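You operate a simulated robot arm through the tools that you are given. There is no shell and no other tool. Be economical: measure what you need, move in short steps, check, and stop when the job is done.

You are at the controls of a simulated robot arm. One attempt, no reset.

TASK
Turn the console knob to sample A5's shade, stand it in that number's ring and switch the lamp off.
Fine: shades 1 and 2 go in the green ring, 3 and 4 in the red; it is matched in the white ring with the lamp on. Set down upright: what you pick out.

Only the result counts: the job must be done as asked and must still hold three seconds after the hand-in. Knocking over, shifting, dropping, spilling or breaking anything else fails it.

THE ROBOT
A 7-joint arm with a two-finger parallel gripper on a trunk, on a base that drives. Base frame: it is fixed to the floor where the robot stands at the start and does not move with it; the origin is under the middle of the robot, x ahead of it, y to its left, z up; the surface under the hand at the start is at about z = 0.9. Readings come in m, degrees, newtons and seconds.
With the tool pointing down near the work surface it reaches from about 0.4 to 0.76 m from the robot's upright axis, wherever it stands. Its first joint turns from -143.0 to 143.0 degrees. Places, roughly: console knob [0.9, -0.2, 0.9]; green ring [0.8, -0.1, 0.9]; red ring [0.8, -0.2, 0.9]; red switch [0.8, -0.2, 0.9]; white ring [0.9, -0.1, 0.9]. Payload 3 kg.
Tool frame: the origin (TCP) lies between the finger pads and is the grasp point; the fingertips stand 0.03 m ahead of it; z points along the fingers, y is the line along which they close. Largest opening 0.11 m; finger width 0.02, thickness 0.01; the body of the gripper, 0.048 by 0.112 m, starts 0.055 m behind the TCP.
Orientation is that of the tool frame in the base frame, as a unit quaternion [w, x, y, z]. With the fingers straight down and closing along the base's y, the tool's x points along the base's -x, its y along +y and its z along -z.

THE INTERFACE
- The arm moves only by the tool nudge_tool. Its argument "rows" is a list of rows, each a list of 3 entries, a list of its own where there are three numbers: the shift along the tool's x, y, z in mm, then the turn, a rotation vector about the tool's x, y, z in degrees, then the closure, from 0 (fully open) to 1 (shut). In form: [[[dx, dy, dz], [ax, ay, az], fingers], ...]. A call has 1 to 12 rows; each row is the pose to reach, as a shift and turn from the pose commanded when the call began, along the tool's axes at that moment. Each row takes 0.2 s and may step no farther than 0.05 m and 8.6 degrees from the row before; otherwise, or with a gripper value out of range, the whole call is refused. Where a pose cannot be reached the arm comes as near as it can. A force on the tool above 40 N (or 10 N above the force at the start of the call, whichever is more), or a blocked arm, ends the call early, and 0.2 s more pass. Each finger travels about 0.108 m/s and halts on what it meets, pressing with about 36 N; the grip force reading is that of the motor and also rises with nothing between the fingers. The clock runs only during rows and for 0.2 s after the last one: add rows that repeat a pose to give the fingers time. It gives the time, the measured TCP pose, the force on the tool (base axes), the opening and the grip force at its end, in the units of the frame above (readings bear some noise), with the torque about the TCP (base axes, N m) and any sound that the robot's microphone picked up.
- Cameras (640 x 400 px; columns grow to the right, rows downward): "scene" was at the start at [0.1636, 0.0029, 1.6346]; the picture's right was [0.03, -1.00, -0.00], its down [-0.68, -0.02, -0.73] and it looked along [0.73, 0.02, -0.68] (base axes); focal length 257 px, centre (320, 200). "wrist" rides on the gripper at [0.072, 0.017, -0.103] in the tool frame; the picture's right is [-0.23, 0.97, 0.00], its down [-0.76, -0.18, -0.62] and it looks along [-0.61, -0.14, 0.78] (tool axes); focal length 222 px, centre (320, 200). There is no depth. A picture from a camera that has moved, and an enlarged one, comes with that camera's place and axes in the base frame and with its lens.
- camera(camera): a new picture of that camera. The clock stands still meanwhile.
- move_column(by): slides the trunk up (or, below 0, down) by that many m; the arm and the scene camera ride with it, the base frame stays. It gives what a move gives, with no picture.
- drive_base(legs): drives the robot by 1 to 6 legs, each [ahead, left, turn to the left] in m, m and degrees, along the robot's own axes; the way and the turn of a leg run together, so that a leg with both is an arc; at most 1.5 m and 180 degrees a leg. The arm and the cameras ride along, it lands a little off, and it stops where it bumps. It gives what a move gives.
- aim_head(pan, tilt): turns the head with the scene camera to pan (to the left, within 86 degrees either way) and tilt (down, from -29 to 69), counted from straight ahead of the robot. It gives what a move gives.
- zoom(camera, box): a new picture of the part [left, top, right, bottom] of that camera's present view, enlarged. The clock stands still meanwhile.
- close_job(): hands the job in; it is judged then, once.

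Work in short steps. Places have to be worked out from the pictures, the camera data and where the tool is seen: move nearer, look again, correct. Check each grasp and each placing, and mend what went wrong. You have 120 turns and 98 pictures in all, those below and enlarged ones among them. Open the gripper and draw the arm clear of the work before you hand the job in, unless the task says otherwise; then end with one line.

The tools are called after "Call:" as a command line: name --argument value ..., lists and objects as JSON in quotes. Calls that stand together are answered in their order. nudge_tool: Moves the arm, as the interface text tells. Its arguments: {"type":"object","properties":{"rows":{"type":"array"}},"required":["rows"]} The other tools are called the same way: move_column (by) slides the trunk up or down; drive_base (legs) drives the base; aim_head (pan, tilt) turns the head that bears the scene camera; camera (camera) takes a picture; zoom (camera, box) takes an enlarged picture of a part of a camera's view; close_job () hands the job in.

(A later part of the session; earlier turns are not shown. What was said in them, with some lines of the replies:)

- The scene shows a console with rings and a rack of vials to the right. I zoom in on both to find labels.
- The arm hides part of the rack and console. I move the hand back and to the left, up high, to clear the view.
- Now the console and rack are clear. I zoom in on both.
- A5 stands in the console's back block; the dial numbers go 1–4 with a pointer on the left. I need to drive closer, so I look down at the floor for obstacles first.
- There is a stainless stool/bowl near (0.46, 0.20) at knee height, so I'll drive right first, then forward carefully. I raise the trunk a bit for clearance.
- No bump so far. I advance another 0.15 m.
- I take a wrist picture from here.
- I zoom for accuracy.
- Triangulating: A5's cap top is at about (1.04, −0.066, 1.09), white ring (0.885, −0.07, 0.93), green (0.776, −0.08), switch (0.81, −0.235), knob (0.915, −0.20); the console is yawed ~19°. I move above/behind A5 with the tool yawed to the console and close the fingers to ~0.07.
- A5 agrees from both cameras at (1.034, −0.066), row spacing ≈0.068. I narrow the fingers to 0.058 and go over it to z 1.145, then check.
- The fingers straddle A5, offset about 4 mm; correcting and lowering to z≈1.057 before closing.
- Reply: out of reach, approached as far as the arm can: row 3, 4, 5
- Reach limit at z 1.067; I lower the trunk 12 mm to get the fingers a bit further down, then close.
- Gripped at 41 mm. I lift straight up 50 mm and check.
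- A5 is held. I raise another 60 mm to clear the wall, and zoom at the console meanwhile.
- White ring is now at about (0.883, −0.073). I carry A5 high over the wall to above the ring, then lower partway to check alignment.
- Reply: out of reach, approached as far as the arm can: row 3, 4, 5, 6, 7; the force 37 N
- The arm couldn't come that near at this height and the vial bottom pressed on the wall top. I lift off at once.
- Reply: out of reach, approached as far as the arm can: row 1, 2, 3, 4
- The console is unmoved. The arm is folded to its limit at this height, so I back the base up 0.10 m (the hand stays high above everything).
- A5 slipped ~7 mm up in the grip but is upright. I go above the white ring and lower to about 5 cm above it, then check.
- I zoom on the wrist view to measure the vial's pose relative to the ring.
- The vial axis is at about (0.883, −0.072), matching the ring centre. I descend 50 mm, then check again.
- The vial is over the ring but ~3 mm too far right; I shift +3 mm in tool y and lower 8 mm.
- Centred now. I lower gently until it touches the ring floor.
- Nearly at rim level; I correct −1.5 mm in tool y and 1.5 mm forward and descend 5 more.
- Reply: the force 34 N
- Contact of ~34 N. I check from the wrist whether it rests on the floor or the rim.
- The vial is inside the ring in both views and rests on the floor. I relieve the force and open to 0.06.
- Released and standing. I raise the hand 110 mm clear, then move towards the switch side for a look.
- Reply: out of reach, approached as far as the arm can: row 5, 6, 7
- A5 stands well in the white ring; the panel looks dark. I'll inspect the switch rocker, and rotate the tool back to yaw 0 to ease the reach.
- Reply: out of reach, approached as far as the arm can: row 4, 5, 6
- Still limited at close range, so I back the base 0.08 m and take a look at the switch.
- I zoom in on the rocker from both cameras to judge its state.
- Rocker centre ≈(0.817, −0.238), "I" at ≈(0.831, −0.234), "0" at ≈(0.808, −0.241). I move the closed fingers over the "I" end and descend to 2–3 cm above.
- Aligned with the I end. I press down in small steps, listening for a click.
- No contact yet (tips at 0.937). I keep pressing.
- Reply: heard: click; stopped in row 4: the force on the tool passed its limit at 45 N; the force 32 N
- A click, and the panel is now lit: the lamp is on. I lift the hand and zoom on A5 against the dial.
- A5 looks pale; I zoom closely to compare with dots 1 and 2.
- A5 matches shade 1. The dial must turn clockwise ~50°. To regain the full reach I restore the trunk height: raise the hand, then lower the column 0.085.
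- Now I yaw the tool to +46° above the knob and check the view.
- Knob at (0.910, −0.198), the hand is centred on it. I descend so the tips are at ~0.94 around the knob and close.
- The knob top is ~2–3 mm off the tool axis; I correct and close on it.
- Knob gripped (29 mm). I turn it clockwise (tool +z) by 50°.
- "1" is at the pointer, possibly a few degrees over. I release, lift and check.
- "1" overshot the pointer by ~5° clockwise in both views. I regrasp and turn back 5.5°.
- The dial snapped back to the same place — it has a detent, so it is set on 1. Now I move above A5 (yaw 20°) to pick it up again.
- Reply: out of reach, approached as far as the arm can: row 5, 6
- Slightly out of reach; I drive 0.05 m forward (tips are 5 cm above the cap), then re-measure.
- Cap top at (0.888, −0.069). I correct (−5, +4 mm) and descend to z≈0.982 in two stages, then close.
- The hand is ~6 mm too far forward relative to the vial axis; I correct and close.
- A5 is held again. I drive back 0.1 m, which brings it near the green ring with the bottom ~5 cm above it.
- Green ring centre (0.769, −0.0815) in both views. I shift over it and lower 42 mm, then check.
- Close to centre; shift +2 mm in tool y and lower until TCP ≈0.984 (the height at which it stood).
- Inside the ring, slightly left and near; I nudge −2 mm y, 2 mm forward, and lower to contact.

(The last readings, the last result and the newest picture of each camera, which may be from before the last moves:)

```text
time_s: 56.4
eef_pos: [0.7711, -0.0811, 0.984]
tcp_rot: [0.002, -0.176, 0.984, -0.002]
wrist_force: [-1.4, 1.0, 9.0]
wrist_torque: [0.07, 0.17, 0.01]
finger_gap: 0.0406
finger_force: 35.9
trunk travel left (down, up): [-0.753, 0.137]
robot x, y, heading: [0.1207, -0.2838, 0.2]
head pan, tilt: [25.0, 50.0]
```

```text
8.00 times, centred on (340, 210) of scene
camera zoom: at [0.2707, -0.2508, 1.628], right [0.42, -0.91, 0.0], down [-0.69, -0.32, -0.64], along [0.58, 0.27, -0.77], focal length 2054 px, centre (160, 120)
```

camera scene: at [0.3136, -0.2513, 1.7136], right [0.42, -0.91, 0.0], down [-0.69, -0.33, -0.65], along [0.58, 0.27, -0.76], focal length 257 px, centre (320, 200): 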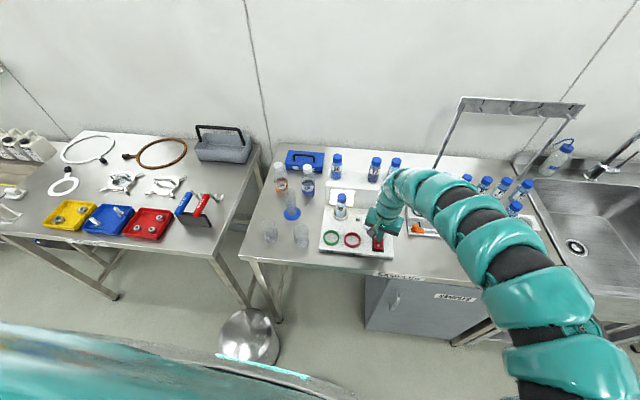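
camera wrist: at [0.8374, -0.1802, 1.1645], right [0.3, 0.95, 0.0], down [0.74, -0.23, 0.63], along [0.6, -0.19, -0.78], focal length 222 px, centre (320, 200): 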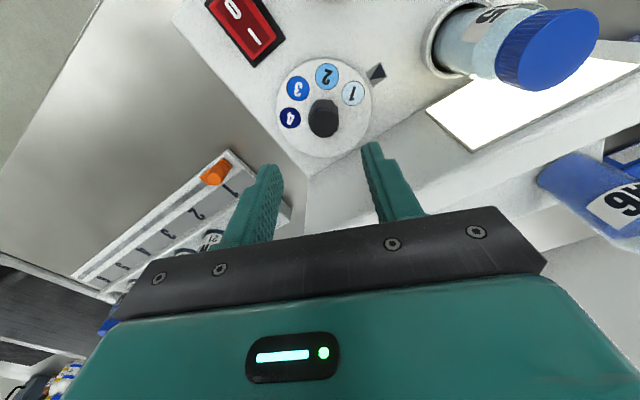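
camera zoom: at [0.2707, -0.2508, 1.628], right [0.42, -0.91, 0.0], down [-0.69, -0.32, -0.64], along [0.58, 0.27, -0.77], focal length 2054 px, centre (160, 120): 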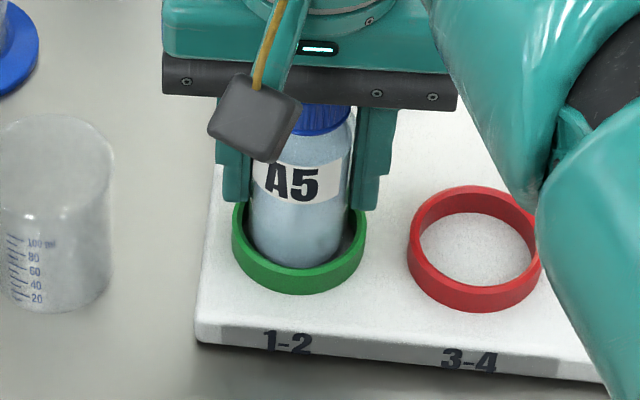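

It rests on the floor (9 N), centred in the green ring. I open, and rise clear.

Call:
nudge_tool --rows '[[[0, 0, -1], [0, 0, 0], 0.6], [[0, 0, -1], [0, 0, 0], 0.47], [[0, 0, -1], [0, 0, 0], 0.47], [[0, 0, -30], [0, 0, 0], 0.47], [[0, 0, -70], [0, 0, 0], 0.47], [[0, 0, -100], [0, 0, 0], 0.47]]'

Call:
zoom --camera "scene" --box '[310, 160, 400, 240]'

```text
time_s: 57.8
eef_pos: [0.7717, -0.0806, 1.082]
tcp_rot: [0.001, -0.176, 0.984, -0.001]
wrist_force: [-0.9, -0.5, 0.4]
wrist_torque: [0.0, 0.01, -0.02]
finger_gap: 0.0583
finger_force: 0.0
trunk travel left (down, up): [-0.753, 0.137]
robot x, y, heading: [0.1208, -0.2817, 0.4]
head pan, tilt: [25.0, 50.0]
```

```text
5.00 times, centred on (355, 200) of scene
camera zoom: at [0.2716, -0.2505, 1.6277], right [0.42, -0.91, 0.0], down [-0.69, -0.32, -0.64], along [0.58, 0.27, -0.77], focal length 1284 px, centre (145, 200)
```

zoom: 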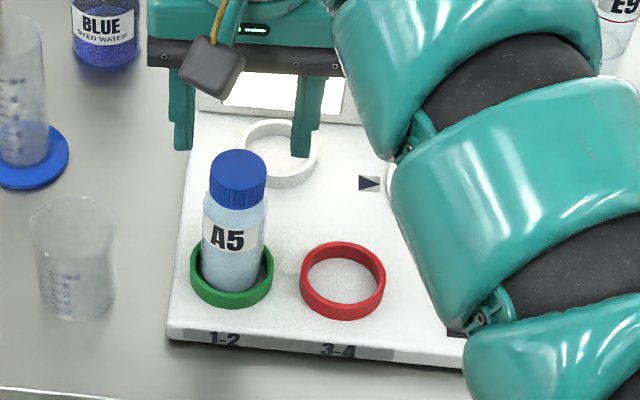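

A5 stands upright in the green ring. Now to the "0" end of the switch at (0.805, −0.242) with closed fingers, staying high first.

Call:
nudge_tool --rows '[[[5, -40, -20], [0, 0, 0], 0.47], [[12, -82, -20], [0, 0, 0], 0.7], [[18, -124, -20], [0, 0, 0], 1], [[25, -163, -20], [0, 0, 0], 1], [[25, -163, 25], [0, 0, 0], 1], [[25, -163, 65], [0, 0, 0], 1], [[25, -163, 85], [0, 0, 0], 1], [[25, -163, 85], [0, 0, 0], 1]]'

Call:
zoom --camera "wrist" --box '[220, 40, 420, 240]'

```text
time_s: 59.6
eef_pos: [0.8034, -0.2431, 0.997]
tcp_rot: [0.001, -0.175, 0.985, 0.0]
wrist_force: [0.0, -0.2, -0.1]
wrist_torque: [0.02, -0.01, 0.0]
finger_gap: 0.0
finger_force: 35.8
trunk travel left (down, up): [-0.753, 0.137]
robot x, y, heading: [0.119, -0.2836, 0.1]
head pan, tilt: [25.0, 50.0]
```

```text
2.00 times, centred on (320, 140) of wrist
camera zoom: at [0.7315, -0.2524, 1.101], right [-0.12, 0.99, 0.0], down [0.77, 0.1, 0.63], along [0.62, 0.08, -0.78], focal length 444 px, centre (320, 320)
```

zoom: 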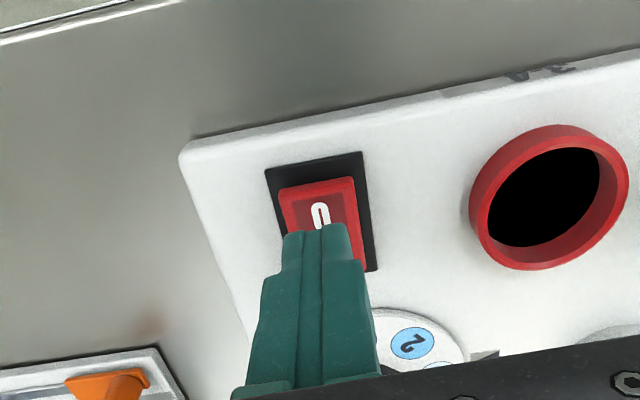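

The fingertips line up with the "0". I go 3 mm nearer the end and press until the click.

Call:
nudge_tool --rows '[[[3, 0, 8], [0, 0, 0], 1], [[3, 0, 16], [0, 0, 0], 1], [[3, 0, 22], [0, 0, 0], 1], [[3, 0, 27], [0, 0, 0], 1], [[3, 0, 31], [0, 0, 0], 1], [[3, 0, 35], [0, 0, 0], 1], [[3, 0, 38], [0, 0, 0], 1]]'

```text
time_s: 61.2
eef_pos: [0.8008, -0.2442, 0.9635]
tcp_rot: [0.005, -0.176, 0.984, -0.002]
wrist_force: [0.4, -2.3, 38.8]
wrist_torque: [0.0, -0.35, 0.19]
finger_gap: 0.0002
finger_force: 36.2
trunk travel left (down, up): [-0.753, 0.137]
robot x, y, heading: [0.1218, -0.2854, 0.1]
head pan, tilt: [25.0, 50.0]
heard: click
```

Click. I lift away, open the gripper, and check the whole console.

Call:
nudge_tool --rows '[[[0, 0, -30], [0, 0, 0], 1], [[0, 0, -75], [0, 0, 0], 1], [[10, -30, -110], [0, 0, 0], 0.7], [[10, -75, -130], [0, 0, 0], 0.4], [[10, -120, -140], [0, 0, 0], 0], [[10, -165, -150], [0, 0, 0], 0]]'

Call:
camera --camera "scene"

Call:
zoom --camera "scene" --box '[310, 150, 410, 240]'

```text
time_s: 62.6
eef_pos: [0.8498, -0.4073, 1.1115]
tcp_rot: [0.002, -0.176, 0.984, 0.0]
wrist_force: [0.5, -0.8, 1.0]
wrist_torque: [0.03, 0.01, 0.01]
finger_gap: 0.1099
finger_force: 0.0
out of reach, approached as far as the arm can: row 3
trunk travel left (down, up): [-0.753, 0.137]
robot x, y, heading: [0.1215, -0.2864, -0.2]
head pan, tilt: [25.0, 50.0]
```

```text
19 pictures are left
camera scene: at [0.2717, -0.2531, 1.6277], right [0.42, -0.91, 0.0], down [-0.69, -0.32, -0.64], along [0.58, 0.27, -0.77], focal length 257 px, centre (320, 200)
```

scene: 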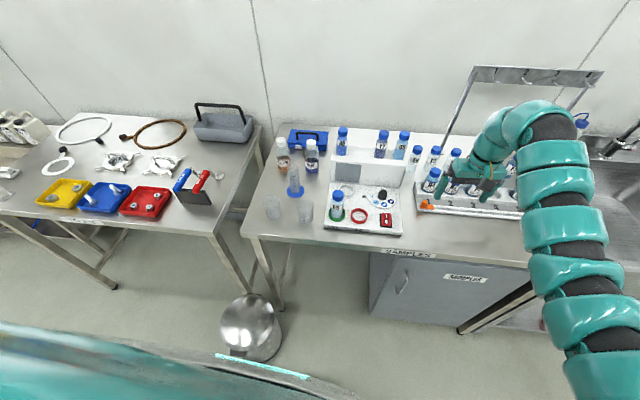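

```text
4.44 times, centred on (360, 195) of scene
camera zoom: at [0.2717, -0.2531, 1.6277], right [0.42, -0.91, 0.0], down [-0.69, -0.32, -0.64], along [0.58, 0.27, -0.77], focal length 1141 px, centre (142, 222)
```

zoom: 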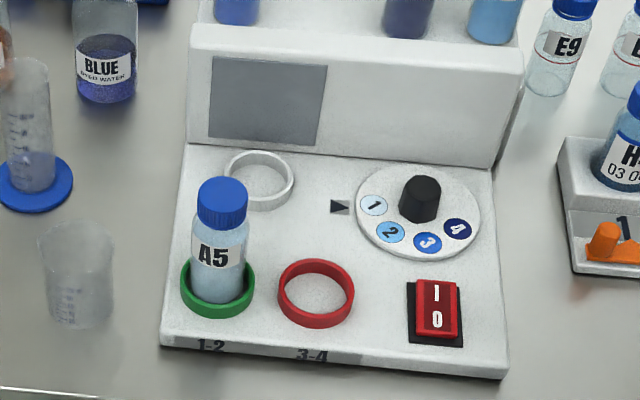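

Lamp is dark, dial on 1, A5 upright in green. I raise the hand further and check the rack.

Call:
nudge_tool --rows '[[[0, 0, -40], [0, 0, 0], 0], [[0, 0, -80], [0, 0, 0], 0]]'

Call:
zoom --camera "scene" --box '[310, 100, 540, 240]'

```text
time_s: 63.2
eef_pos: [0.8503, -0.4007, 1.1907]
tcp_rot: [0.002, -0.175, 0.985, -0.001]
wrist_force: [-0.6, 0.1, -0.1]
wrist_torque: [-0.04, 0.05, 0.01]
finger_gap: 0.1101
finger_force: 0.0
trunk travel left (down, up): [-0.753, 0.137]
robot x, y, heading: [0.1205, -0.2855, -0.0]
head pan, tilt: [25.0, 50.0]
```

```text
2.78 times, centred on (425, 170) of scene
camera zoom: at [0.2716, -0.25, 1.6277], right [0.42, -0.91, 0.0], down [-0.69, -0.32, -0.64], along [0.58, 0.27, -0.77], focal length 715 px, centre (28, 284)
```

zoom: 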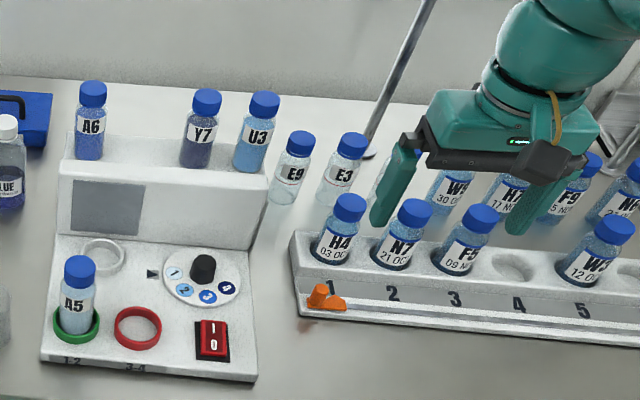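

Everything else is in place and the arm is clear, so I hand the job in.

Call:
close_job

```text
The job is handed in.
```

The job is done and handed in: A5 matched shade 1 in the white ring under the lamp, the knob is set to 1, A5 stands upright in the green ring, and the lamp is off.
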